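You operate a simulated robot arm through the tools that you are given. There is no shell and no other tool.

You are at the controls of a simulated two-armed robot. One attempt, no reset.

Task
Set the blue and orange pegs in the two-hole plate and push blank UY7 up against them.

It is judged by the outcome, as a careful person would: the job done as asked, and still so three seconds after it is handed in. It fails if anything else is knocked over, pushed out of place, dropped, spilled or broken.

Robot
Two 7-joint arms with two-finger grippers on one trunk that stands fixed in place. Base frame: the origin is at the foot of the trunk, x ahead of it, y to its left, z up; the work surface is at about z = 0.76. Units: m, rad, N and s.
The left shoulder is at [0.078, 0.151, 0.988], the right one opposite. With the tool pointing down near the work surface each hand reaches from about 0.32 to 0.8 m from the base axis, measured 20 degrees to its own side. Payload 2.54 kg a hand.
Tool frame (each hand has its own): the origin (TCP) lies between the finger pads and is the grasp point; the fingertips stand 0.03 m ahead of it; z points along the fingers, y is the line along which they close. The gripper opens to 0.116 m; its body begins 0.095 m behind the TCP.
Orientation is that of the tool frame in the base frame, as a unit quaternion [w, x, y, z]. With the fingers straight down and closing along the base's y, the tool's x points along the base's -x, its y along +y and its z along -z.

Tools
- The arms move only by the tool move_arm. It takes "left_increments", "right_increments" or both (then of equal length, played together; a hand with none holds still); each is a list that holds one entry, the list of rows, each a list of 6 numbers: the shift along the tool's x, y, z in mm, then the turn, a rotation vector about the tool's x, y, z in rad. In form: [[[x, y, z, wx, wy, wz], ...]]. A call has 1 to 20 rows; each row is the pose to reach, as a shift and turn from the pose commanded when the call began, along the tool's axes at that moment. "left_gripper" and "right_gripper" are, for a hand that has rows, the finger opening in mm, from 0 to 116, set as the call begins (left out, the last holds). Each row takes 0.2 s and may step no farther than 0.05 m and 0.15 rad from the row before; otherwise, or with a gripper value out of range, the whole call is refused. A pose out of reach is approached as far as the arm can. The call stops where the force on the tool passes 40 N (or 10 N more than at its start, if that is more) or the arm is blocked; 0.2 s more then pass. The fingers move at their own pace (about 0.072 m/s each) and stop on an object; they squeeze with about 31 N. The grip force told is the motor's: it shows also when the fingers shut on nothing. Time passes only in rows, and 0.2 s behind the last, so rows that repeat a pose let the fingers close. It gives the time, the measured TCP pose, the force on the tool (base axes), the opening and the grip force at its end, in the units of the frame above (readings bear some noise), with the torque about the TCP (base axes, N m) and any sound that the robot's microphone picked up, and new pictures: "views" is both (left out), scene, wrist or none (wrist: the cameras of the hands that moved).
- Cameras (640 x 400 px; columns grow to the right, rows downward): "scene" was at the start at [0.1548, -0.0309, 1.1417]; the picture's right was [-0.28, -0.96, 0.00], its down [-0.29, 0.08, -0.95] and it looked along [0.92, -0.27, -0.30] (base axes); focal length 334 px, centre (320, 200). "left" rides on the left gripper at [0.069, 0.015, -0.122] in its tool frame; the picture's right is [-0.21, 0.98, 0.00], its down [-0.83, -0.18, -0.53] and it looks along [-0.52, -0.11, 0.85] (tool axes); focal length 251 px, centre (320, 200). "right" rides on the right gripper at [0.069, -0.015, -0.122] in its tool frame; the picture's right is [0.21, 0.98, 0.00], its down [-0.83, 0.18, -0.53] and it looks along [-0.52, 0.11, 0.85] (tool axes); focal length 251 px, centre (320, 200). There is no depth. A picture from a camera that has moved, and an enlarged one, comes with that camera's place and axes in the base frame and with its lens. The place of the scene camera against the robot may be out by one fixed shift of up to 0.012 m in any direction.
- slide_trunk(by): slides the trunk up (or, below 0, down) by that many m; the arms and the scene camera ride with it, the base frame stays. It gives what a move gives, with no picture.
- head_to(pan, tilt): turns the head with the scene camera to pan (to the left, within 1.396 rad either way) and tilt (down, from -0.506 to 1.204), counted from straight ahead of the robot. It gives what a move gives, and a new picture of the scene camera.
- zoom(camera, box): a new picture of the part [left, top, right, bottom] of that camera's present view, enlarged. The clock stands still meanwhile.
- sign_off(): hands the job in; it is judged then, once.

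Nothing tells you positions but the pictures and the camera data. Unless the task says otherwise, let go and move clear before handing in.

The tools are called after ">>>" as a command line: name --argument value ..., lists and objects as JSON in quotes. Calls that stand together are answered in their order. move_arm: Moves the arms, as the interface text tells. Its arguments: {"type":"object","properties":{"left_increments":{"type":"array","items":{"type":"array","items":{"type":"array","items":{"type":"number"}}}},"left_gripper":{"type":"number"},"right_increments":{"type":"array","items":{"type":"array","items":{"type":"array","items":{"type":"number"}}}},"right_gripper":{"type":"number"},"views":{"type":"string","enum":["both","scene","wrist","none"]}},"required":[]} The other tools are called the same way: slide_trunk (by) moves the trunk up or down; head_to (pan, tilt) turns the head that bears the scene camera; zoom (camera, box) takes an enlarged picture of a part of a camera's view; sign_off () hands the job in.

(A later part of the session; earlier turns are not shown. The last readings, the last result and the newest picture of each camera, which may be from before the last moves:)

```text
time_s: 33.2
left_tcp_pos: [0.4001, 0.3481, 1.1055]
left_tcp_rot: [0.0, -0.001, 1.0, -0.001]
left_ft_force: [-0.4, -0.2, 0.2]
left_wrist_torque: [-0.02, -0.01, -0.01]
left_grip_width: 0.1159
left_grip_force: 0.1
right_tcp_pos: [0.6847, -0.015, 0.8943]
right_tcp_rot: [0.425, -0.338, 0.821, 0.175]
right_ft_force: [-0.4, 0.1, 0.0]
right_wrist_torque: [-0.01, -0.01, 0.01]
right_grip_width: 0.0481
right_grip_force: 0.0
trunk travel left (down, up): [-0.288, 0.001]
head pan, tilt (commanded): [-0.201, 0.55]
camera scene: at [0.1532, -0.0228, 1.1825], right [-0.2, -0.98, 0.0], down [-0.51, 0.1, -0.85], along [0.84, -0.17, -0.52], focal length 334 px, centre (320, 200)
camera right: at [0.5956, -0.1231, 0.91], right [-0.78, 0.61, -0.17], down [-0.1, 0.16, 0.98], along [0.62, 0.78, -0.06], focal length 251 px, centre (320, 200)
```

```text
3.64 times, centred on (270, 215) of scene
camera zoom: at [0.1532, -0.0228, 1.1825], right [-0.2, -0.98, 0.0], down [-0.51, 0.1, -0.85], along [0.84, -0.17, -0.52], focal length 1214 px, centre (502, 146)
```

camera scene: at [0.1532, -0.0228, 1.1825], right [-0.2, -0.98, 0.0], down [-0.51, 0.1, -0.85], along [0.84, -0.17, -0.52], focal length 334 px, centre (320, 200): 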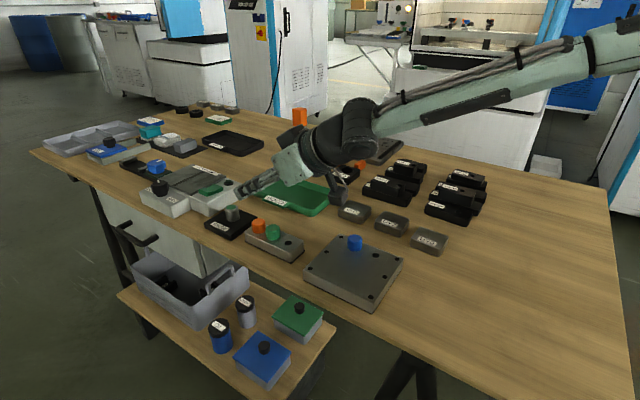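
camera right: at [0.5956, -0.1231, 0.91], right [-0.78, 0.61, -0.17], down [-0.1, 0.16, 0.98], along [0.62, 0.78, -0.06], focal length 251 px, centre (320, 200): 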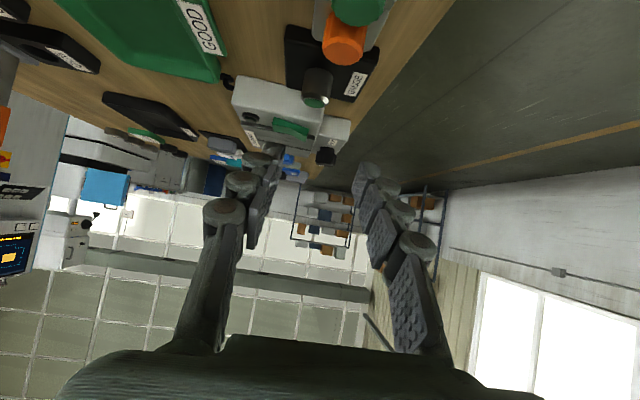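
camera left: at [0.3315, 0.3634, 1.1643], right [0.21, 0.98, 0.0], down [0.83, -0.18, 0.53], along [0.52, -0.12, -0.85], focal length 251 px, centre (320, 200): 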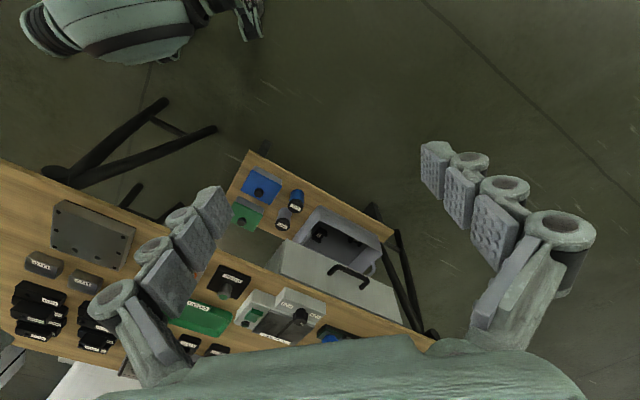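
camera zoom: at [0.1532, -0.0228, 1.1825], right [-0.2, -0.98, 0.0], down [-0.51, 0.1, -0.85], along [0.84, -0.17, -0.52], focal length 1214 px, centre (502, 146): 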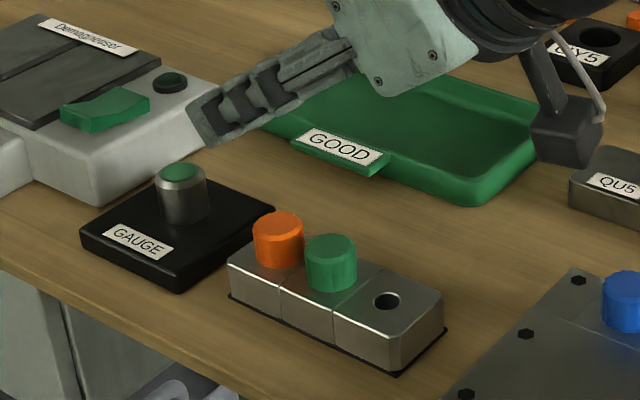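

Orange is centred between the fingers laterally (≈0.6 mm) and 20 mm ahead of the TCP as planned. I'll lower the trunk most of the way and check.

>>> slide_trunk --by -0.065

>>> zoom --camera "right" --box '[240, 50, 400, 180]'

>>> zoom --camera "scene" --box '[200, 170, 420, 310]'

```text
time_s: 34.2
left_tcp_pos: [0.4011, 0.3486, 1.0414]
left_tcp_rot: [-0.001, -0.001, 1.0, -0.001]
left_ft_force: [0.0, -1.1, 0.3]
left_wrist_torque: [-0.01, 0.01, -0.02]
left_grip_width: 0.1163
left_grip_force: 0.1
right_tcp_pos: [0.6845, -0.0154, 0.83]
right_tcp_rot: [0.424, -0.338, 0.822, 0.174]
right_ft_force: [-0.7, 0.4, 1.6]
right_wrist_torque: [0.01, -0.01, -0.01]
right_grip_width: 0.0482
right_grip_force: 0.0
trunk travel left (down, up): [-0.223, 0.066]
head pan, tilt (commanded): [-0.201, 0.55]
```

```text
3.08 times, centred on (320, 115) of right
camera zoom: at [0.5953, -0.1231, 0.8452], right [-0.78, 0.61, -0.17], down [-0.1, 0.16, 0.98], along [0.62, 0.78, -0.06], focal length 774 px, centre (320, 462)
```

zoom: 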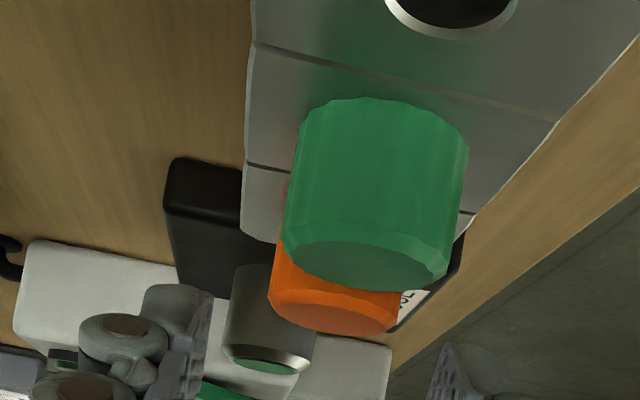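

```text
2.86 times, centred on (310, 240) of scene
camera zoom: at [0.153, -0.0228, 1.1176], right [-0.2, -0.98, 0.0], down [-0.51, 0.1, -0.85], along [0.84, -0.17, -0.52], focal length 954 px, centre (349, 86)
```

zoom: 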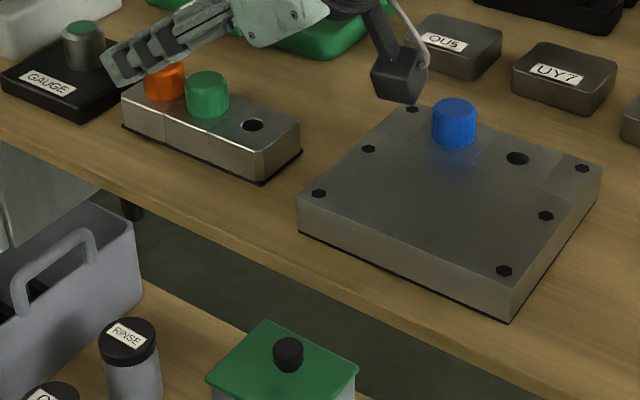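

Clearances look fine (camera bracket passes ≥15 mm from the blue peg). Lowering the last 16 mm.

>>> slide_trunk --by -0.016

>>> zoom --camera "scene" --box '[220, 180, 300, 240]'

>>> zoom --camera "right" --box '[240, 80, 400, 200]'

```text
time_s: 34.9
left_tcp_pos: [0.3995, 0.3483, 1.0247]
left_tcp_rot: [0.0, -0.001, 1.0, -0.001]
left_ft_force: [-0.3, 0.2, 0.7]
left_wrist_torque: [-0.02, 0.01, -0.03]
left_grip_width: 0.116
left_grip_force: 0.1
right_tcp_pos: [0.6844, -0.0149, 0.8146]
right_tcp_rot: [0.424, -0.338, 0.822, 0.174]
right_ft_force: [-0.7, 0.2, 0.7]
right_wrist_torque: [0.01, -0.03, -0.03]
right_grip_width: 0.0479
right_grip_force: 0.2
trunk travel left (down, up): [-0.207, 0.082]
head pan, tilt (commanded): [-0.201, 0.55]
```

```text
6.67 times, centred on (260, 210) of scene
camera zoom: at [0.153, -0.0228, 1.1016], right [-0.2, -0.98, 0.0], down [-0.51, 0.1, -0.85], along [0.84, -0.17, -0.52], focal length 2226 px, centre (720, 133)
```

zoom: 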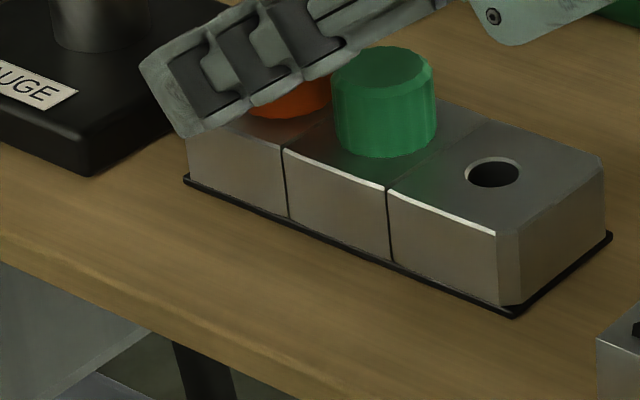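

```text
3.33 times, centred on (320, 140) of right
camera zoom: at [0.5953, -0.1231, 0.8292], right [-0.78, 0.61, -0.17], down [-0.1, 0.16, 0.98], along [0.62, 0.78, -0.06], focal length 838 px, centre (320, 400)
```

zoom: 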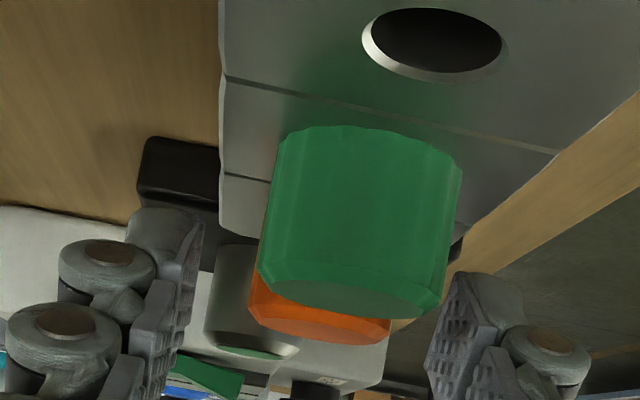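

The fingers bracket the orange cap above the rack top. Closing on it.

>>> move_arm --right_increments '[[[0, 0, 0, 0, 0, 0], [0, 0, 0, 0, 0, 0], [0, 0, 0, 0, 0, 0], [0, 0, 0, 0, 0, 0]]]' --right_gripper 5 --views "wrist"

>>> zoom --camera "scene" --box '[220, 180, 300, 240]'

```text
time_s: 35.9
left_tcp_pos: [0.4008, 0.3493, 1.0246]
left_tcp_rot: [0.0, -0.001, 1.0, -0.001]
left_ft_force: [-0.1, 0.2, -0.8]
left_wrist_torque: [0.01, -0.03, -0.03]
left_grip_width: 0.116
left_grip_force: 0.1
right_tcp_pos: [0.6837, -0.0152, 0.8128]
right_tcp_rot: [0.424, -0.338, 0.822, 0.174]
right_ft_force: [0.2, 0.2, 0.0]
right_wrist_torque: [-0.04, -0.03, -0.01]
right_grip_width: 0.0236
right_grip_force: 31.1
trunk travel left (down, up): [-0.207, 0.082]
head pan, tilt (commanded): [-0.201, 0.55]
camera right: at [0.5955, -0.1231, 0.8289], right [-0.78, 0.61, -0.17], down [-0.1, 0.16, 0.98], along [0.62, 0.78, -0.06], focal length 251 px, centre (320, 200)
```

right: 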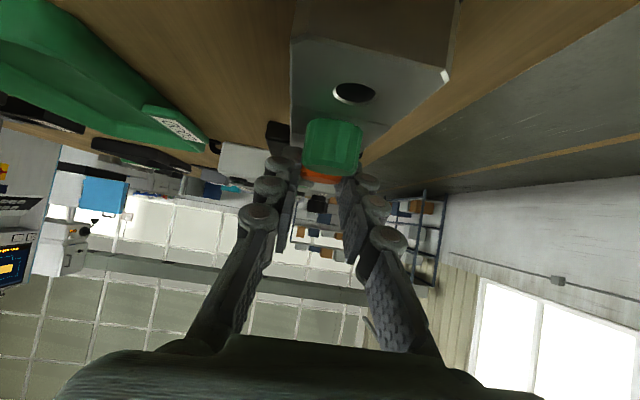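

```text
6.67 times, centred on (260, 210) of scene
camera zoom: at [0.1532, -0.0228, 1.1015], right [-0.2, -0.98, 0.0], down [-0.51, 0.1, -0.85], along [0.84, -0.17, -0.52], focal length 2226 px, centre (720, 133)
```

zoom: 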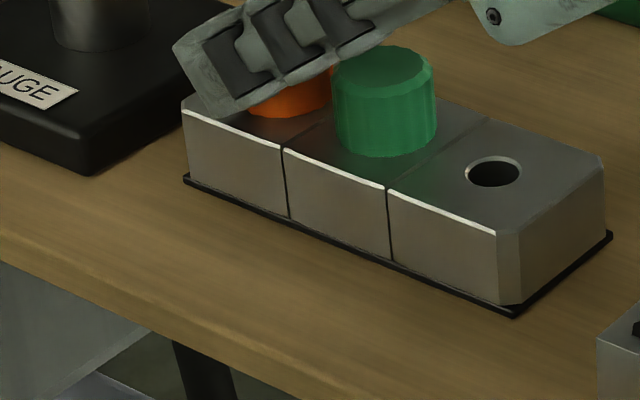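

Orange is gripped. Lifting straight up with the trunk.

>>> slide_trunk --by 0.075

>>> zoom --camera "scene" --box '[200, 150, 320, 250]'

>>> zoom --camera "right" --box '[220, 0, 420, 200]'

```text
time_s: 37.0
left_tcp_pos: [0.4, 0.3484, 1.0984]
left_tcp_rot: [-0.001, -0.001, 1.0, -0.001]
left_ft_force: [-0.4, 0.1, -0.3]
left_wrist_torque: [0.01, 0.03, 0.0]
left_grip_width: 0.1161
left_grip_force: 0.1
right_tcp_pos: [0.685, -0.015, 0.8882]
right_tcp_rot: [0.424, -0.338, 0.822, 0.175]
right_ft_force: [0.0, 0.9, -1.5]
right_wrist_torque: [0.03, 0.0, 0.04]
right_grip_width: 0.0234
right_grip_force: 31.1
trunk travel left (down, up): [-0.282, 0.007]
head pan, tilt (commanded): [-0.201, 0.55]
```

```text
4.00 times, centred on (260, 200) of scene
camera zoom: at [0.1535, -0.0227, 1.1764], right [-0.2, -0.98, 0.0], down [-0.51, 0.1, -0.85], along [0.84, -0.17, -0.52], focal length 1336 px, centre (560, 200)
```

zoom: 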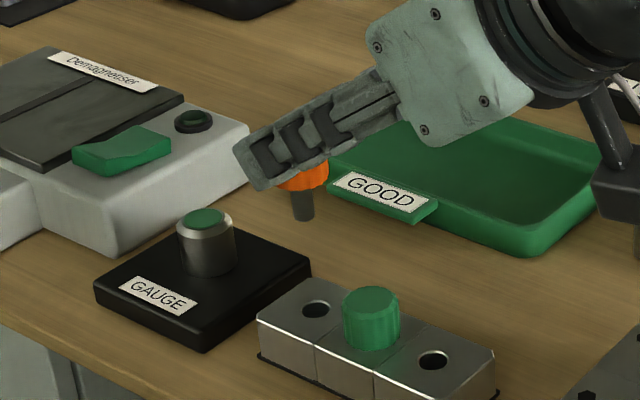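

```text
2.00 times, centred on (320, 100) of right
camera zoom: at [0.5956, -0.1231, 0.9036], right [-0.78, 0.61, -0.17], down [-0.1, 0.16, 0.98], along [0.62, 0.78, -0.06], focal length 503 px, centre (320, 400)
```

zoom: 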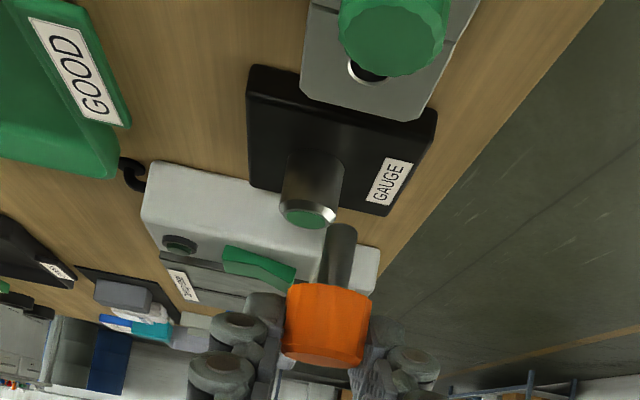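

Orange is out cleanly, green undisturbed. Now I'll carry it to above hole A (≈0.579, −0.2005).

>>> move_arm --right_increments '[[[21.8, -9.6, -30.8, 0, 0, 0], [43.5, -19.2, -61.5, 0, 0, 0], [65.3, -28.9, -92.3, 0, 0, 0], [87, -38.5, -123, 0, 0, 0], [108.8, -48.1, -153.8, 0, 0, 0], [130.5, -57.7, -184.5, 0, 0, 0], [130.5, -57.7, -184.5, 0, 0, 0]]]' --views "both"

>>> zoom --camera "scene" --box '[320, 180, 440, 280]'

>>> zoom --camera "right" --box '[240, 0, 400, 130]'

```text
time_s: 38.6
left_tcp_pos: [0.4006, 0.3488, 1.0987]
left_tcp_rot: [0.0, -0.001, 1.0, -0.001]
left_ft_force: [0.0, 0.0, 1.0]
left_wrist_torque: [-0.02, 0.01, -0.02]
left_grip_width: 0.1162
left_grip_force: 0.0
right_tcp_pos: [0.5631, -0.2152, 0.8895]
right_tcp_rot: [0.425, -0.337, 0.821, 0.175]
right_ft_force: [0.7, -0.5, -0.3]
right_wrist_torque: [0.01, -0.01, 0.0]
right_grip_width: 0.0235
right_grip_force: 31.0
trunk travel left (down, up): [-0.282, 0.007]
head pan, tilt (commanded): [-0.201, 0.55]
camera scene: at [0.1533, -0.0228, 1.1765], right [-0.2, -0.98, 0.0], down [-0.51, 0.1, -0.85], along [0.84, -0.17, -0.52], focal length 334 px, centre (320, 200)
camera right: at [0.475, -0.3233, 0.9045], right [-0.78, 0.61, -0.17], down [-0.1, 0.16, 0.98], along [0.62, 0.78, -0.06], focal length 251 px, centre (320, 200)
```

scene: 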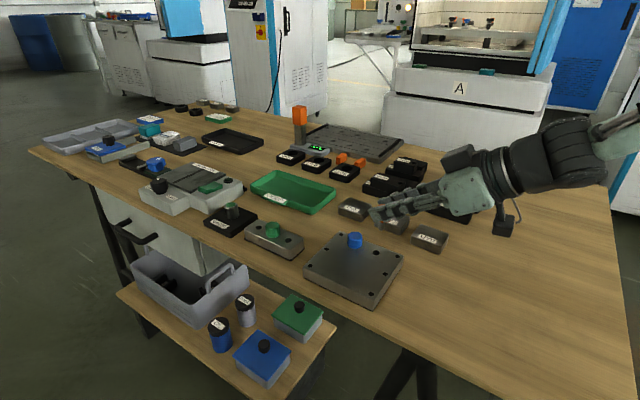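
right: 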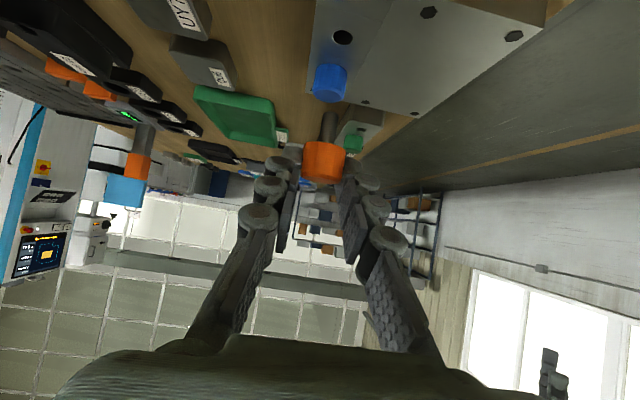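

```text
4.00 times, centred on (380, 230) of scene
camera zoom: at [0.1533, -0.0228, 1.1765], right [-0.2, -0.98, 0.0], down [-0.51, 0.1, -0.85], along [0.84, -0.17, -0.52], focal length 1336 px, centre (80, 80)
```

zoom: 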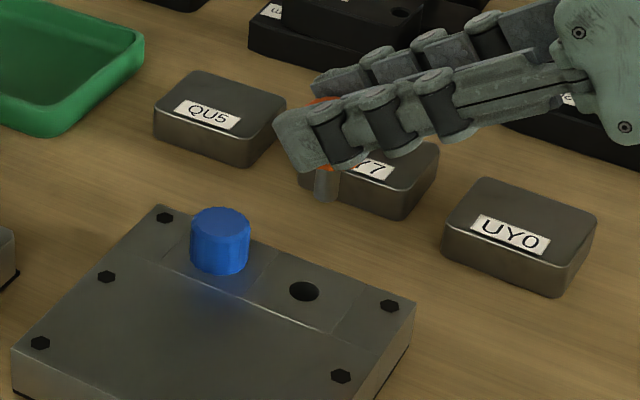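

```text
3.08 times, centred on (320, 65) of right
camera zoom: at [0.475, -0.3233, 0.9045], right [-0.78, 0.61, -0.17], down [-0.1, 0.16, 0.98], along [0.62, 0.78, -0.06], focal length 774 px, centre (320, 615)
```

zoom: 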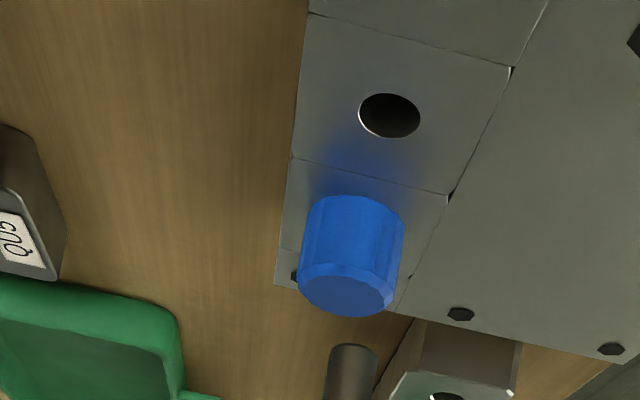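

The peg is over hole A laterally to within about a millimetre. I'll lower with the trunk to bring the shank tip near the plate and compare in both views.

>>> slide_trunk --by -0.042

>>> zoom --camera "right" --box '[290, 70, 370, 130]'

>>> zoom --camera "scene" --box '[350, 170, 430, 230]'

```text
time_s: 39.4
left_tcp_pos: [0.4004, 0.3492, 1.0586]
left_tcp_rot: [0.0, -0.001, 1.0, -0.001]
left_ft_force: [-0.4, 0.4, -0.5]
left_wrist_torque: [0.02, 0.03, 0.03]
left_grip_width: 0.116
left_grip_force: 0.1
right_tcp_pos: [0.5641, -0.2141, 0.8466]
right_tcp_rot: [0.425, -0.338, 0.821, 0.175]
right_ft_force: [0.6, -0.3, -0.4]
right_wrist_torque: [-0.03, 0.02, -0.03]
right_grip_width: 0.0238
right_grip_force: 31.2
trunk travel left (down, up): [-0.24, 0.049]
head pan, tilt (commanded): [-0.201, 0.55]
```

```text
6.67 times, centred on (330, 100) of right
camera zoom: at [0.4752, -0.323, 0.8628], right [-0.78, 0.61, -0.17], down [-0.1, 0.16, 0.98], along [0.62, 0.78, -0.06], focal length 1676 px, centre (253, 867)
```

zoom: 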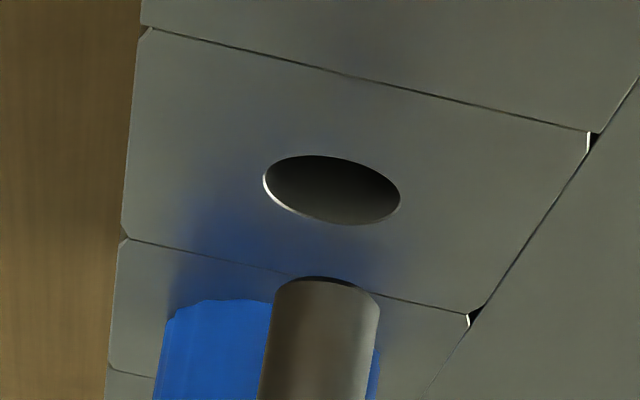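

```text
6.67 times, centred on (390, 200) of scene
camera zoom: at [0.153, -0.0228, 1.1346], right [-0.2, -0.98, 0.0], down [-0.51, 0.1, -0.85], along [0.84, -0.17, -0.52], focal length 2226 px, centre (-147, 200)
```

zoom: 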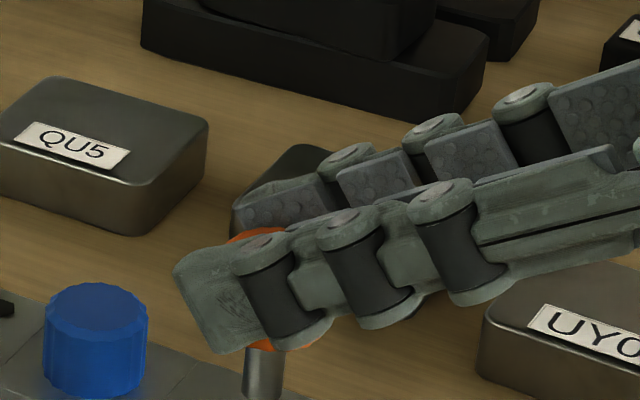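

Geometry says the peg must go ~3 mm forward along the hole line and ~1 mm across. I'll apply that, lower 6 mm more, and check against the scene view.

>>> move_arm --right_increments '[[[-1.73, -0.9, 2.45, 0, 0, 0], [-1.73, -0.9, 2.45, 0, 0, 0]]]' --views "none"

>>> slide_trunk --by -0.006

>>> zoom --camera "right" --box '[290, 70, 370, 130]'

>>> zoom --camera "scene" --box '[350, 190, 430, 250]'

```text
time_s: 40.0
left_tcp_pos: [0.4008, 0.3485, 1.058]
left_tcp_rot: [0.0, -0.001, 1.0, -0.001]
left_ft_force: [0.4, -0.6, 0.6]
left_wrist_torque: [0.0, 0.0, -0.05]
left_grip_width: 0.1161
left_grip_force: 0.1
right_tcp_pos: [0.5675, -0.2134, 0.8474]
right_tcp_rot: [0.425, -0.338, 0.822, 0.174]
right_ft_force: [-0.5, -0.4, 0.1]
right_wrist_torque: [-0.03, 0.02, 0.01]
right_grip_width: 0.0232
right_grip_force: 31.0
trunk travel left (down, up): [-0.24, 0.049]
head pan, tilt (commanded): [-0.201, 0.55]
```

```text
time_s: 40.6
left_tcp_pos: [0.4003, 0.3484, 1.0521]
left_tcp_rot: [0.0, -0.001, 1.0, -0.001]
left_ft_force: [-0.2, 0.0, -0.3]
left_wrist_torque: [0.0, -0.01, 0.0]
left_grip_width: 0.1159
left_grip_force: 0.0
right_tcp_pos: [0.5681, -0.214, 0.8409]
right_tcp_rot: [0.424, -0.338, 0.822, 0.175]
right_ft_force: [-1.0, -0.1, 0.0]
right_wrist_torque: [0.01, -0.03, 0.02]
right_grip_width: 0.0236
right_grip_force: 31.6
trunk travel left (down, up): [-0.234, 0.055]
head pan, tilt (commanded): [-0.201, 0.55]
```

```text
6.67 times, centred on (330, 100) of right
camera zoom: at [0.4779, -0.3215, 0.8567], right [-0.78, 0.61, -0.17], down [-0.1, 0.16, 0.98], along [0.62, 0.78, -0.06], focal length 1676 px, centre (253, 867)
```

zoom: 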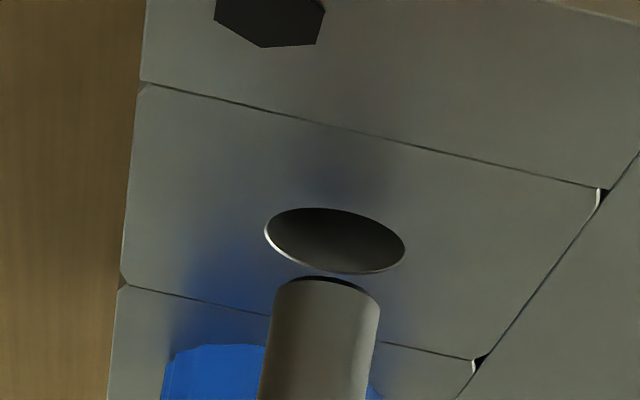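

```text
6.67 times, centred on (390, 220) of scene
camera zoom: at [0.1531, -0.0228, 1.1285], right [-0.2, -0.98, 0.0], down [-0.51, 0.1, -0.85], along [0.84, -0.17, -0.52], focal length 2226 px, centre (-147, 67)
```

zoom: 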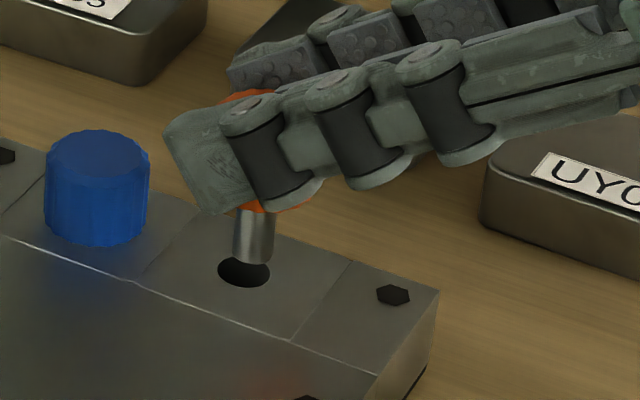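

Solving both views together: 7 mm to drop, still ~1.8 mm short along the line and centred across. Correcting and lowering 5 mm.

>>> move_arm --right_increments '[[[-1.0, -0.1, 1.4, 0, 0, 0], [-1.0, -0.1, 1.4, 0, 0, 0]]]' --views "none"

>>> slide_trunk --by -0.005

>>> zoom --camera "right" --box '[290, 80, 370, 140]'

>>> zoom --camera "scene" --box '[360, 195, 420, 240]'

```text
time_s: 41.2
left_tcp_pos: [0.4005, 0.3482, 1.0522]
left_tcp_rot: [0.0, -0.002, 1.0, -0.001]
left_ft_force: [-0.5, 0.2, 0.2]
left_wrist_torque: [-0.01, -0.02, -0.02]
left_grip_width: 0.1159
left_grip_force: 0.1
right_tcp_pos: [0.568, -0.2121, 0.8412]
right_tcp_rot: [0.424, -0.338, 0.822, 0.174]
right_ft_force: [0.0, -0.3, -0.4]
right_wrist_torque: [0.02, 0.04, 0.02]
right_grip_width: 0.0236
right_grip_force: 30.9
trunk travel left (down, up): [-0.234, 0.055]
head pan, tilt (commanded): [-0.201, 0.55]
```

```text
time_s: 41.7
left_tcp_pos: [0.4008, 0.3475, 1.0478]
left_tcp_rot: [-0.001, -0.001, 1.0, -0.001]
left_ft_force: [0.0, -0.3, 0.6]
left_wrist_torque: [-0.01, -0.01, -0.01]
left_grip_width: 0.1159
left_grip_force: 0.0
right_tcp_pos: [0.5671, -0.2129, 0.8362]
right_tcp_rot: [0.424, -0.338, 0.822, 0.174]
right_ft_force: [-0.8, 0.5, 0.1]
right_wrist_torque: [-0.03, -0.01, 0.0]
right_grip_width: 0.0236
right_grip_force: 31.5
trunk travel left (down, up): [-0.229, 0.06]
head pan, tilt (commanded): [-0.201, 0.55]
```

```text
6.67 times, centred on (330, 110) of right
camera zoom: at [0.4791, -0.3203, 0.8516], right [-0.78, 0.61, -0.17], down [-0.1, 0.16, 0.98], along [0.62, 0.78, -0.06], focal length 1676 px, centre (253, 800)
```

zoom: 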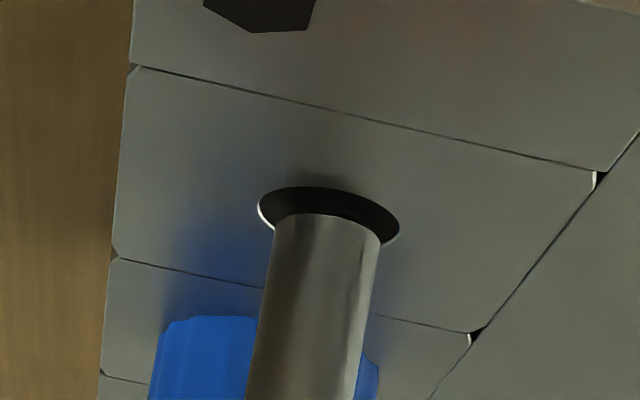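

```text
8.89 times, centred on (390, 218) of scene
camera zoom: at [0.1531, -0.0228, 1.1235], right [-0.2, -0.98, 0.0], down [-0.51, 0.1, -0.85], along [0.84, -0.17, -0.52], focal length 2968 px, centre (-302, 44)
```

zoom: 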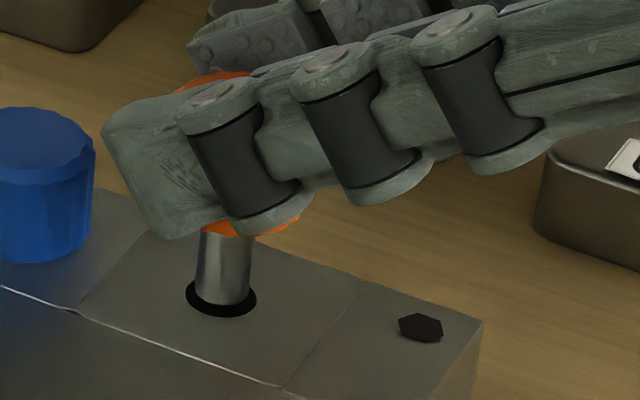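

Well centred in both views. Lowering into hole A with the trunk in small steps.

>>> slide_trunk --by -0.006

>>> zoom --camera "scene" --box '[360, 185, 420, 230]'

>>> zoom --camera "right" --box '[290, 80, 370, 140]'

```text
time_s: 42.3
left_tcp_pos: [0.3996, 0.3484, 1.04]
left_tcp_rot: [0.0, -0.001, 1.0, -0.001]
left_ft_force: [-0.1, -0.6, -1.0]
left_wrist_torque: [0.02, -0.02, 0.0]
left_grip_width: 0.1159
left_grip_force: 0.1
right_tcp_pos: [0.5666, -0.2131, 0.8296]
right_tcp_rot: [0.424, -0.338, 0.822, 0.175]
right_ft_force: [0.4, 1.2, -0.3]
right_wrist_torque: [-0.04, -0.04, 0.01]
right_grip_width: 0.0236
right_grip_force: 30.8
trunk travel left (down, up): [-0.223, 0.066]
head pan, tilt (commanded): [-0.201, 0.55]
```

```text
8.89 times, centred on (390, 208) of scene
camera zoom: at [0.1531, -0.0228, 1.1175], right [-0.2, -0.98, 0.0], down [-0.51, 0.1, -0.85], along [0.84, -0.17, -0.52], focal length 2968 px, centre (-302, 133)
```

zoom: 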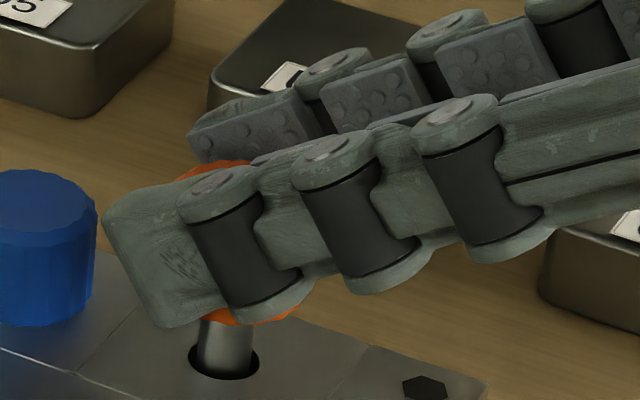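

```text
6.67 times, centred on (330, 110) of right
camera zoom: at [0.4791, -0.3203, 0.8457], right [-0.78, 0.61, -0.17], down [-0.1, 0.16, 0.98], along [0.62, 0.78, -0.06], focal length 1676 px, centre (253, 800)
```

zoom: 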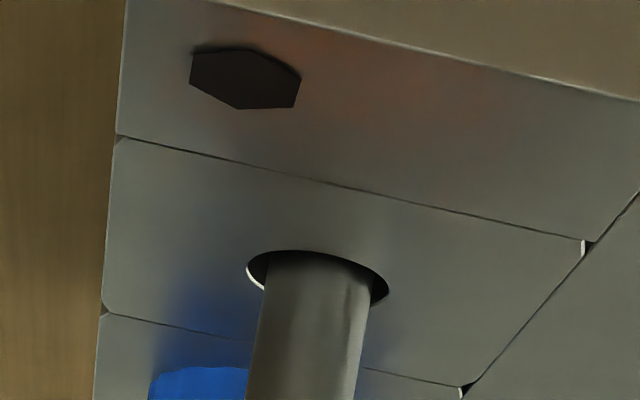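

The shank is in the hole. Continuing down 10 mm.

>>> slide_trunk --by -0.01

>>> zoom --camera "scene" --box '[360, 175, 420, 220]'

>>> zoom --camera "right" --box '[280, 100, 380, 175]'

```text
time_s: 42.8
left_tcp_pos: [0.4007, 0.3483, 1.03]
left_tcp_rot: [0.001, -0.001, 1.0, -0.002]
left_ft_force: [-0.9, 0.5, -0.5]
left_wrist_torque: [-0.01, 0.0, -0.02]
left_grip_width: 0.116
left_grip_force: 0.1
right_tcp_pos: [0.568, -0.212, 0.8201]
right_tcp_rot: [0.424, -0.337, 0.822, 0.174]
right_ft_force: [-0.2, -0.4, 0.0]
right_wrist_torque: [-0.01, -0.03, 0.0]
right_grip_width: 0.0235
right_grip_force: 30.8
trunk travel left (down, up): [-0.213, 0.076]
head pan, tilt (commanded): [-0.201, 0.55]
```

```text
8.89 times, centred on (390, 198) of scene
camera zoom: at [0.153, -0.0228, 1.1075], right [-0.2, -0.98, 0.0], down [-0.51, 0.1, -0.85], along [0.84, -0.17, -0.52], focal length 2968 px, centre (-302, 222)
```

zoom: 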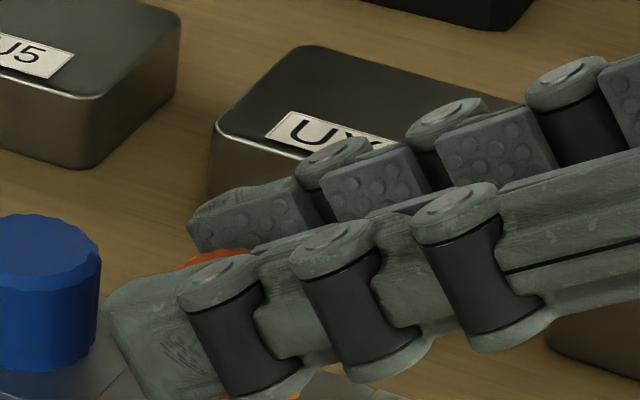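

```text
5.33 times, centred on (330, 138) of right
camera zoom: at [0.4791, -0.3203, 0.8357], right [-0.78, 0.61, -0.17], down [-0.1, 0.16, 0.98], along [0.62, 0.78, -0.06], focal length 1341 px, centre (267, 533)
```

zoom: 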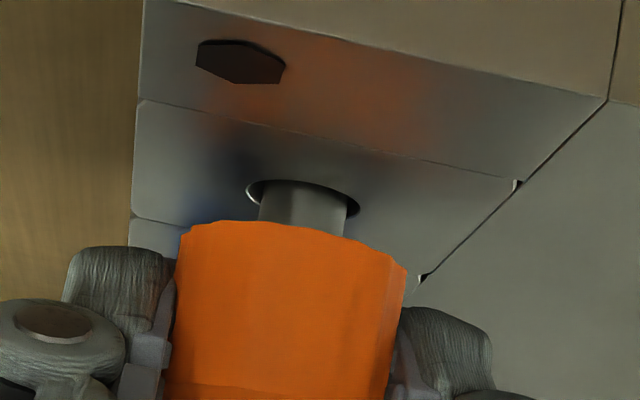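

>>> slide_trunk --by -0.0045

>>> zoom --camera "right" --box '[280, 110, 380, 185]'

>>> zoom --camera "scene" --box '[350, 180, 430, 240]'

```text
time_s: 43.4
left_tcp_pos: [0.4006, 0.3486, 1.0263]
left_tcp_rot: [0.001, 0.0, 1.0, -0.001]
left_ft_force: [0.0, -0.1, 0.4]
left_wrist_torque: [0.01, -0.03, 0.0]
left_grip_width: 0.1159
left_grip_force: 0.1
right_tcp_pos: [0.5686, -0.2121, 0.8154]
right_tcp_rot: [0.424, -0.338, 0.822, 0.174]
right_ft_force: [-0.4, -0.1, 0.0]
right_wrist_torque: [-0.01, 0.01, 0.01]
right_grip_width: 0.0234
right_grip_force: 31.2
trunk travel left (down, up): [-0.208, 0.081]
head pan, tilt (commanded): [-0.201, 0.55]
```

```text
5.33 times, centred on (330, 148) of right
camera zoom: at [0.4791, -0.3203, 0.8311], right [-0.78, 0.61, -0.17], down [-0.1, 0.16, 0.98], along [0.62, 0.78, -0.06], focal length 1341 px, centre (267, 480)
```

zoom: 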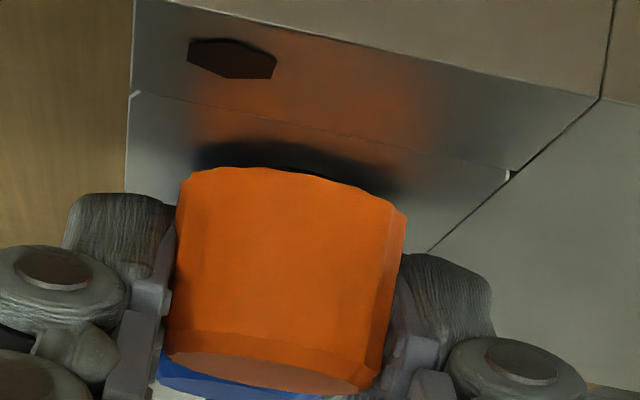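

```text
6.67 times, centred on (390, 210) of scene
camera zoom: at [0.1531, -0.0228, 1.103], right [-0.2, -0.98, 0.0], down [-0.51, 0.1, -0.85], along [0.84, -0.17, -0.52], focal length 2226 px, centre (-147, 133)
```

zoom: 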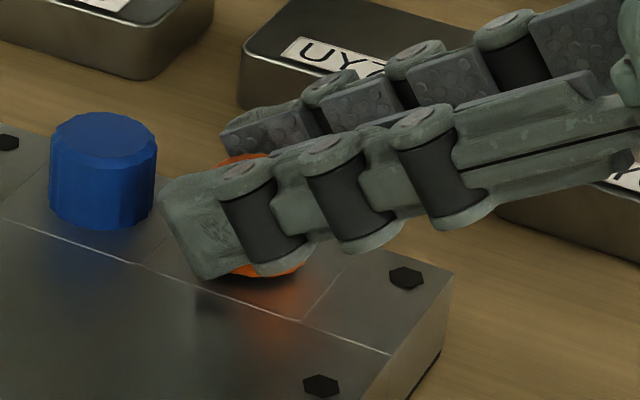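

>>> slide_trunk --by -0.002

>>> zoom --camera "right" --box '[280, 110, 380, 185]'

>>> zoom --camera "scene" --box '[350, 180, 430, 240]'

```text
time_s: 43.9
left_tcp_pos: [0.4015, 0.3488, 1.0255]
left_tcp_rot: [0.0, -0.001, 1.0, -0.001]
left_ft_force: [0.4, 0.6, -0.3]
left_wrist_torque: [-0.02, 0.0, -0.01]
left_grip_width: 0.1159
left_grip_force: 0.0
right_tcp_pos: [0.5686, -0.2121, 0.814]
right_tcp_rot: [0.424, -0.338, 0.822, 0.175]
right_ft_force: [-0.1, -0.6, 0.1]
right_wrist_torque: [0.01, 0.01, 0.01]
right_grip_width: 0.0238
right_grip_force: 30.9
trunk travel left (down, up): [-0.206, 0.083]
head pan, tilt (commanded): [-0.201, 0.55]
```

```text
5.33 times, centred on (330, 148) of right
camera zoom: at [0.4792, -0.3203, 0.8291], right [-0.78, 0.61, -0.17], down [-0.1, 0.16, 0.98], along [0.62, 0.78, -0.06], focal length 1341 px, centre (267, 480)
```

zoom: 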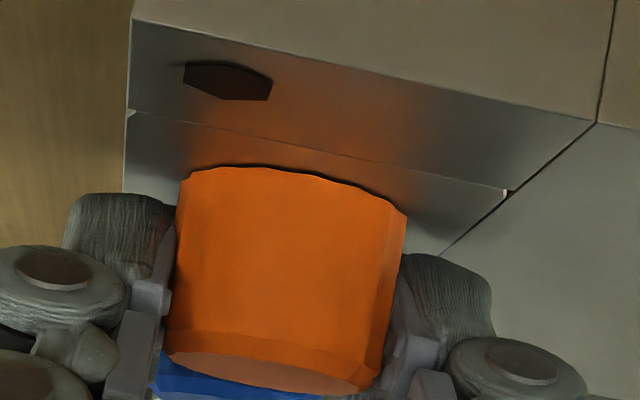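

```text
6.67 times, centred on (390, 210) of scene
camera zoom: at [0.1532, -0.0228, 1.101], right [-0.2, -0.98, 0.0], down [-0.51, 0.1, -0.85], along [0.84, -0.17, -0.52], focal length 2226 px, centre (-147, 133)
```

zoom: 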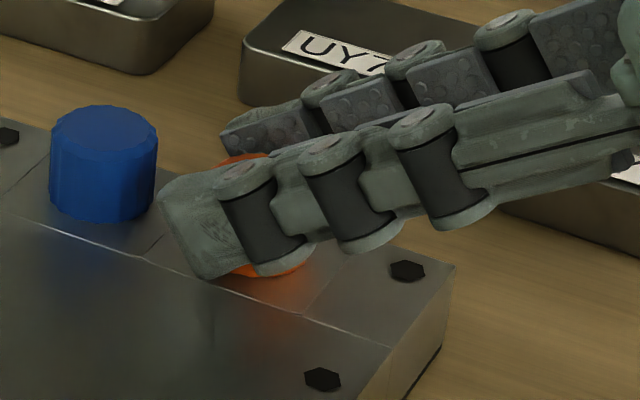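

The orange cap now practically rests on the plate (thin contact shadow). Releasing it.

>>> move_arm --right_increments '[[[0, 0, 0, 0, 0, 0], [0, 0, 0, 0, 0, 0], [0, 0, 0, 0, 0, 0]]]' --right_gripper 46 --views "none"

>>> slide_trunk --by 0.07

>>> zoom --camera "scene" --box '[300, 180, 440, 300]'

>>> zoom --camera "right" --box '[220, 0, 420, 130]'

```text
time_s: 44.7
left_tcp_pos: [0.3995, 0.3493, 1.024]
left_tcp_rot: [0.0, -0.001, 1.0, -0.001]
left_ft_force: [0.6, -0.5, -0.1]
left_wrist_torque: [0.0, -0.03, 0.02]
left_grip_width: 0.116
left_grip_force: 0.0
right_tcp_pos: [0.5681, -0.2122, 0.8138]
right_tcp_rot: [0.424, -0.338, 0.822, 0.175]
right_ft_force: [-0.2, -0.2, -0.2]
right_wrist_torque: [-0.03, -0.01, 0.0]
right_grip_width: 0.046
right_grip_force: 0.1
trunk travel left (down, up): [-0.206, 0.083]
head pan, tilt (commanded): [-0.201, 0.55]
```

```text
time_s: 45.8
left_tcp_pos: [0.4008, 0.3477, 1.0934]
left_tcp_rot: [-0.001, -0.001, 1.0, -0.001]
left_ft_force: [-0.5, 0.5, -0.1]
left_wrist_torque: [-0.01, 0.02, -0.03]
left_grip_width: 0.1162
left_grip_force: 0.0
right_tcp_pos: [0.568, -0.2123, 0.8835]
right_tcp_rot: [0.424, -0.339, 0.822, 0.175]
right_ft_force: [-0.4, 0.8, 0.5]
right_wrist_torque: [-0.02, -0.02, 0.02]
right_grip_width: 0.0462
right_grip_force: 0.1
trunk travel left (down, up): [-0.276, 0.013]
head pan, tilt (commanded): [-0.201, 0.55]
```

```text
3.33 times, centred on (370, 240) of scene
camera zoom: at [0.1534, -0.0228, 1.1709], right [-0.2, -0.98, 0.0], down [-0.51, 0.1, -0.85], along [0.84, -0.17, -0.52], focal length 1113 px, centre (153, 67)
```

zoom: 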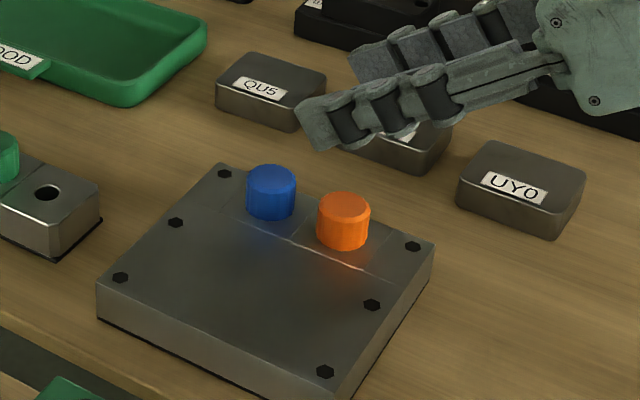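

```text
3.08 times, centred on (320, 65) of right
camera zoom: at [0.4793, -0.3203, 0.8989], right [-0.78, 0.61, -0.17], down [-0.1, 0.16, 0.98], along [0.62, 0.78, -0.06], focal length 774 px, centre (320, 615)
```

zoom: 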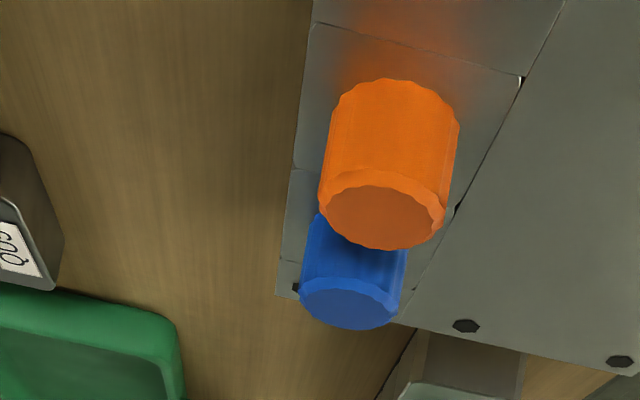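

Both pegs stand seated in the plate. Next I'll bring the hand upright again, then yaw it 90° so that it can grip UY7 by its two ends (closing along the line of the pegs).

>>> move_arm --right_increments '[[[-4.7, 0, -3.3, 0, 0.137, 0], [-9.3, 0, -6.6, 0, 0.273, 0], [-14, 0, -9.9, 0, 0.41, 0], [-18.6, 0, -13.2, 0, 0.546, 0], [-23.3, 0, -16.5, 0, 0.683, 0], [-28, 0, -19.8, 0, 0.82, 0], [-32.6, 0, -23.1, 0, 0.955, 0], [-32.6, 0, -23.1, 0, 0.955, 0]]]' --views "none"

```text
time_s: 47.6
left_tcp_pos: [0.4004, 0.3489, 1.094]
left_tcp_rot: [0.0, -0.002, 1.0, -0.001]
left_ft_force: [-0.8, 0.6, -0.6]
left_wrist_torque: [-0.02, -0.01, 0.02]
left_grip_width: 0.116
left_grip_force: 0.1
right_tcp_pos: [0.5692, -0.2118, 0.9241]
right_tcp_rot: [-0.001, -0.38, 0.925, -0.001]
right_ft_force: [-0.1, -0.5, 0.1]
right_wrist_torque: [0.0, 0.01, 0.01]
right_grip_width: 0.046
right_grip_force: 0.0
right hand out of reach, approached as far as the arm can: row 2
trunk travel left (down, up): [-0.276, 0.013]
head pan, tilt (commanded): [-0.201, 0.55]
```

>>> move_arm --right_increments '[[[-2, -3, -0.5, 0, 0, 0.143], [-4, -6, -1, 0, 0, 0.286], [-6.5, -9.5, -1.5, 0, 0, 0.429], [-8.5, -12.5, -2, 0, 0, 0.571], [-10.7, -15.7, -3, 0, 0, 0.714], [-13, -19, -3.5, 0, 0, 0.857], [-15, -22, -4, 0, 0, 1.0], [-17, -25, -4.5, 0, 0, 1.143], [-19, -28, -5, 0, 0, 1.286], [-21, -31, -5.5, 0, 0, 1.429], [-23.5, -34.5, -6, 0, 0, 1.571], [-23.5, -34.5, -6, 0, 0, 1.571]]]' --right_gripper 90 --views "both"

```text
time_s: 49.8
left_tcp_pos: [0.4016, 0.3491, 1.0946]
left_tcp_rot: [-0.001, -0.001, 1.0, -0.001]
left_ft_force: [1.8, 0.2, 0.2]
left_wrist_torque: [0.08, 0.06, 0.0]
left_grip_width: 0.1161
left_grip_force: 0.2
right_tcp_pos: [0.5138, -0.4868, 0.7807]
right_tcp_rot: [0.049, 0.254, 0.963, 0.076]
right_ft_force: [-2.1, -0.5, 4.0]
right_wrist_torque: [-0.15, 0.17, -0.05]
right_grip_width: 0.0959
right_grip_force: 3.2
right hand out of reach, approached as far as the arm can: row 1, 2, 3, 4, 5, 6, 7, 8, 9, 10, 11
trunk travel left (down, up): [-0.276, 0.013]
head pan, tilt (commanded): [-0.201, 0.55]
stopped in row 11 (right hand): the force on the tool passed its limit at 85 N (the readings are from after the stop); the commanded pose is now the measured one
camera scene: at [0.1537, -0.023, 1.1709], right [-0.2, -0.98, 0.0], down [-0.51, 0.1, -0.85], along [0.84, -0.17, -0.52], focal length 334 px, centre (320, 200)
camera right: at [0.4312, -0.4812, 0.8953], right [0.28, 0.95, 0.16], down [0.73, -0.32, 0.6], along [0.62, -0.06, -0.78], focal length 251 px, centre (320, 200)
```

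scene: 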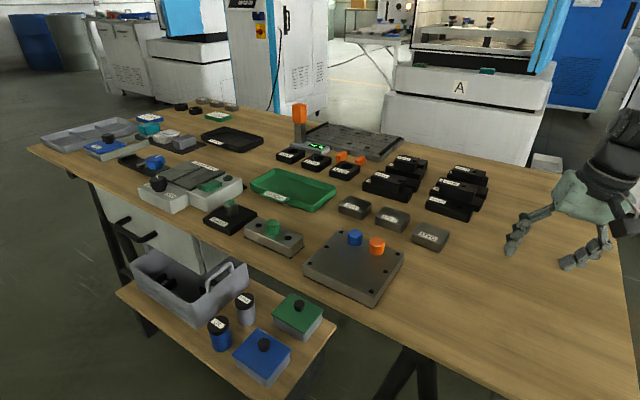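
right: 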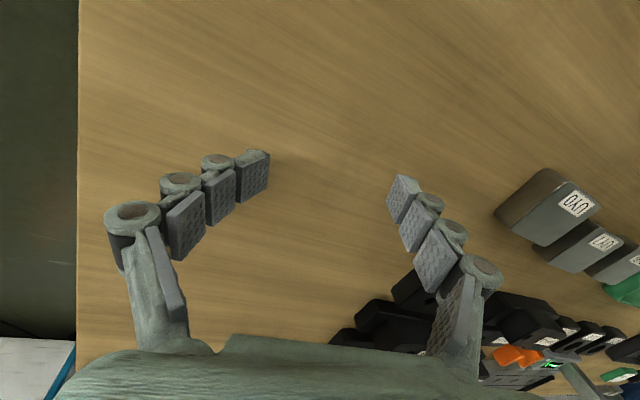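

That turn went badly: the solver reported the poses out of reach and the hand drifted to the right and touched the table. The objects appear unmoved. I'll lift the hand straight up first, then check everything.

>>> move_arm --right_increments '[[[-1.4, 4.3, -24.6, 0, 0, 0], [-2.8, 8.6, -49.2, 0, 0, 0], [-4.2, 12.8, -73.8, 0, 0, 0], [-5.6, 17.1, -98.4, 0, 0, 0]]]' --views "both"

>>> zoom --camera "scene" --box '[320, 140, 640, 340]'

```text
time_s: 50.8
left_tcp_pos: [0.3998, 0.3482, 1.0946]
left_tcp_rot: [0.0, -0.001, 1.0, -0.001]
left_ft_force: [0.5, -0.4, 0.3]
left_wrist_torque: [0.01, 0.03, 0.03]
left_grip_width: 0.116
left_grip_force: 0.0
right_tcp_pos: [0.5075, -0.5182, 0.8643]
right_tcp_rot: [0.05, 0.249, 0.964, 0.084]
right_ft_force: [0.4, -0.5, 0.5]
right_wrist_torque: [-0.02, -0.03, -0.01]
right_grip_width: 0.0899
right_grip_force: 0.1
right hand out of reach, approached as far as the arm can: row 1, 2, 3, 4
trunk travel left (down, up): [-0.276, 0.013]
head pan, tilt (commanded): [-0.201, 0.55]
camera scene: at [0.1529, -0.0225, 1.171], right [-0.2, -0.98, 0.0], down [-0.51, 0.1, -0.85], along [0.84, -0.17, -0.52], focal length 334 px, centre (320, 200)
camera right: at [0.4227, -0.5136, 0.9794], right [0.27, 0.95, 0.17], down [0.73, -0.32, 0.6], along [0.62, -0.04, -0.78], focal length 251 px, centre (320, 200)
```

scene: 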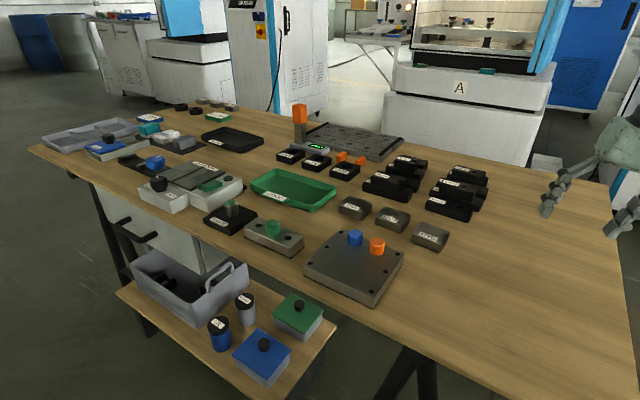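
right: 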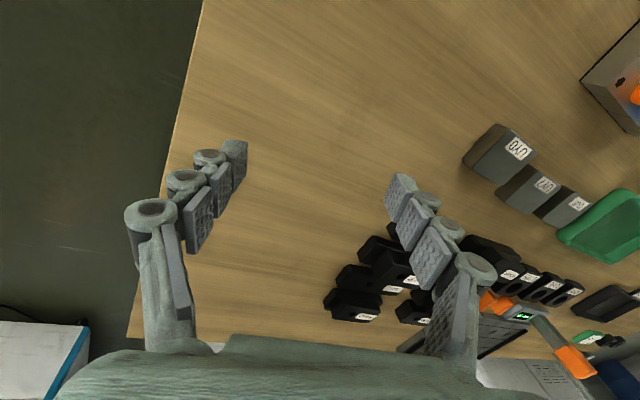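

```text
2.00 times, centred on (480, 240) of scene
camera zoom: at [0.1529, -0.0225, 1.171], right [-0.2, -0.98, 0.0], down [-0.51, 0.1, -0.85], along [0.84, -0.17, -0.52], focal length 668 px, centre (0, 120)
```

zoom: 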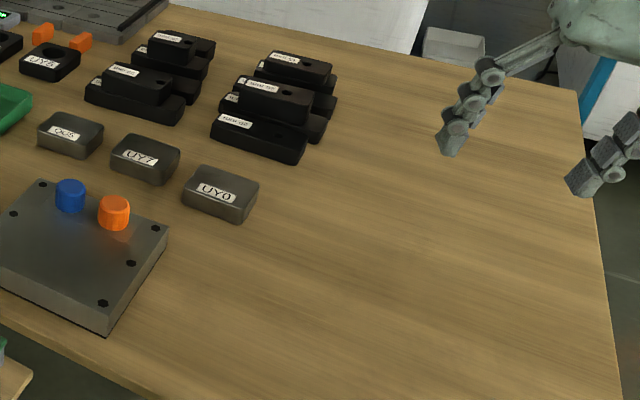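

Objects still look undisturbed, but the arm seems to be in an awkward posture. I'll turn the head to look at the arm before moving it again.

>>> head_to --pan -0.85 --tilt 0.2

```text
time_s: 51.8
left_tcp_pos: [0.3996, 0.3491, 1.0938]
left_tcp_rot: [-0.001, -0.001, 1.0, -0.001]
left_ft_force: [0.0, 0.2, 0.5]
left_wrist_torque: [0.0, -0.01, -0.02]
left_grip_width: 0.1159
left_grip_force: 0.0
right_tcp_pos: [0.508, -0.518, 0.8648]
right_tcp_rot: [0.05, 0.249, 0.963, 0.085]
right_ft_force: [0.0, 1.0, -0.5]
right_wrist_torque: [0.03, 0.02, -0.02]
right_grip_width: 0.0899
right_grip_force: 0.1
trunk travel left (down, up): [-0.276, 0.013]
head pan, tilt (commanded): [-0.85, 0.201]
camera scene: at [0.1268, -0.0748, 1.2032], right [-0.75, -0.66, 0.0], down [-0.13, 0.15, -0.98], along [0.65, -0.74, -0.2], focal length 334 px, centre (320, 200)
```

scene: 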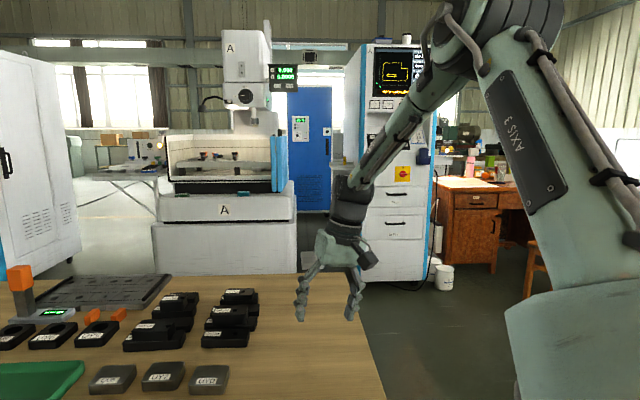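

The arm has swung into an elbow-up posture. I'll bring the hand back upright with its original yaw, moving up and toward the middle, clear of everything.

>>> move_arm --right_increments '[[[11.5, 21.4, -14.9, 0.034, 0.0202, -0.1006], [23, 42.8, -29.8, 0.068, 0.0404, -0.2012], [34.5, 64.2, -44.8, 0.102, 0.0606, -0.3018], [46, 85.5, -59.8, 0.136, 0.0808, -0.4024], [57.5, 106.9, -74.7, 0.17, 0.101, -0.503], [57.5, 106.9, -74.7, 0.17, 0.101, -0.503]]]' --views "scene"

```text
time_s: 53.2
left_tcp_pos: [0.401, 0.349, 1.094]
left_tcp_rot: [-0.001, -0.001, 1.0, -0.001]
left_ft_force: [1.0, 0.0, 0.4]
left_wrist_torque: [-0.03, -0.01, 0.0]
left_grip_width: 0.116
left_grip_force: 0.0
right_tcp_pos: [0.5004, -0.4566, 0.9509]
right_tcp_rot: [-0.005, -0.003, 1.0, 0.005]
right_ft_force: [-0.1, -0.4, 0.3]
right_wrist_torque: [0.0, 0.0, 0.02]
right_grip_width: 0.0902
right_grip_force: 0.0
right hand out of reach, approached as far as the arm can: row 1, 2, 3, 4, 5, 6
trunk travel left (down, up): [-0.276, 0.013]
head pan, tilt (commanded): [-0.85, 0.201]
camera scene: at [0.1268, -0.0751, 1.2032], right [-0.75, -0.66, 0.0], down [-0.13, 0.15, -0.98], along [0.65, -0.74, -0.2], focal length 334 px, centre (320, 200)
```

scene: 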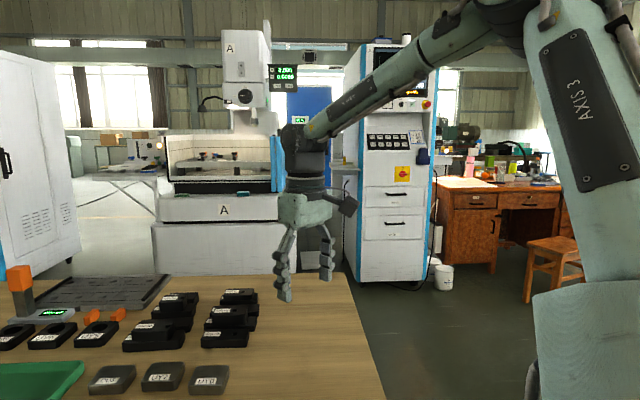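

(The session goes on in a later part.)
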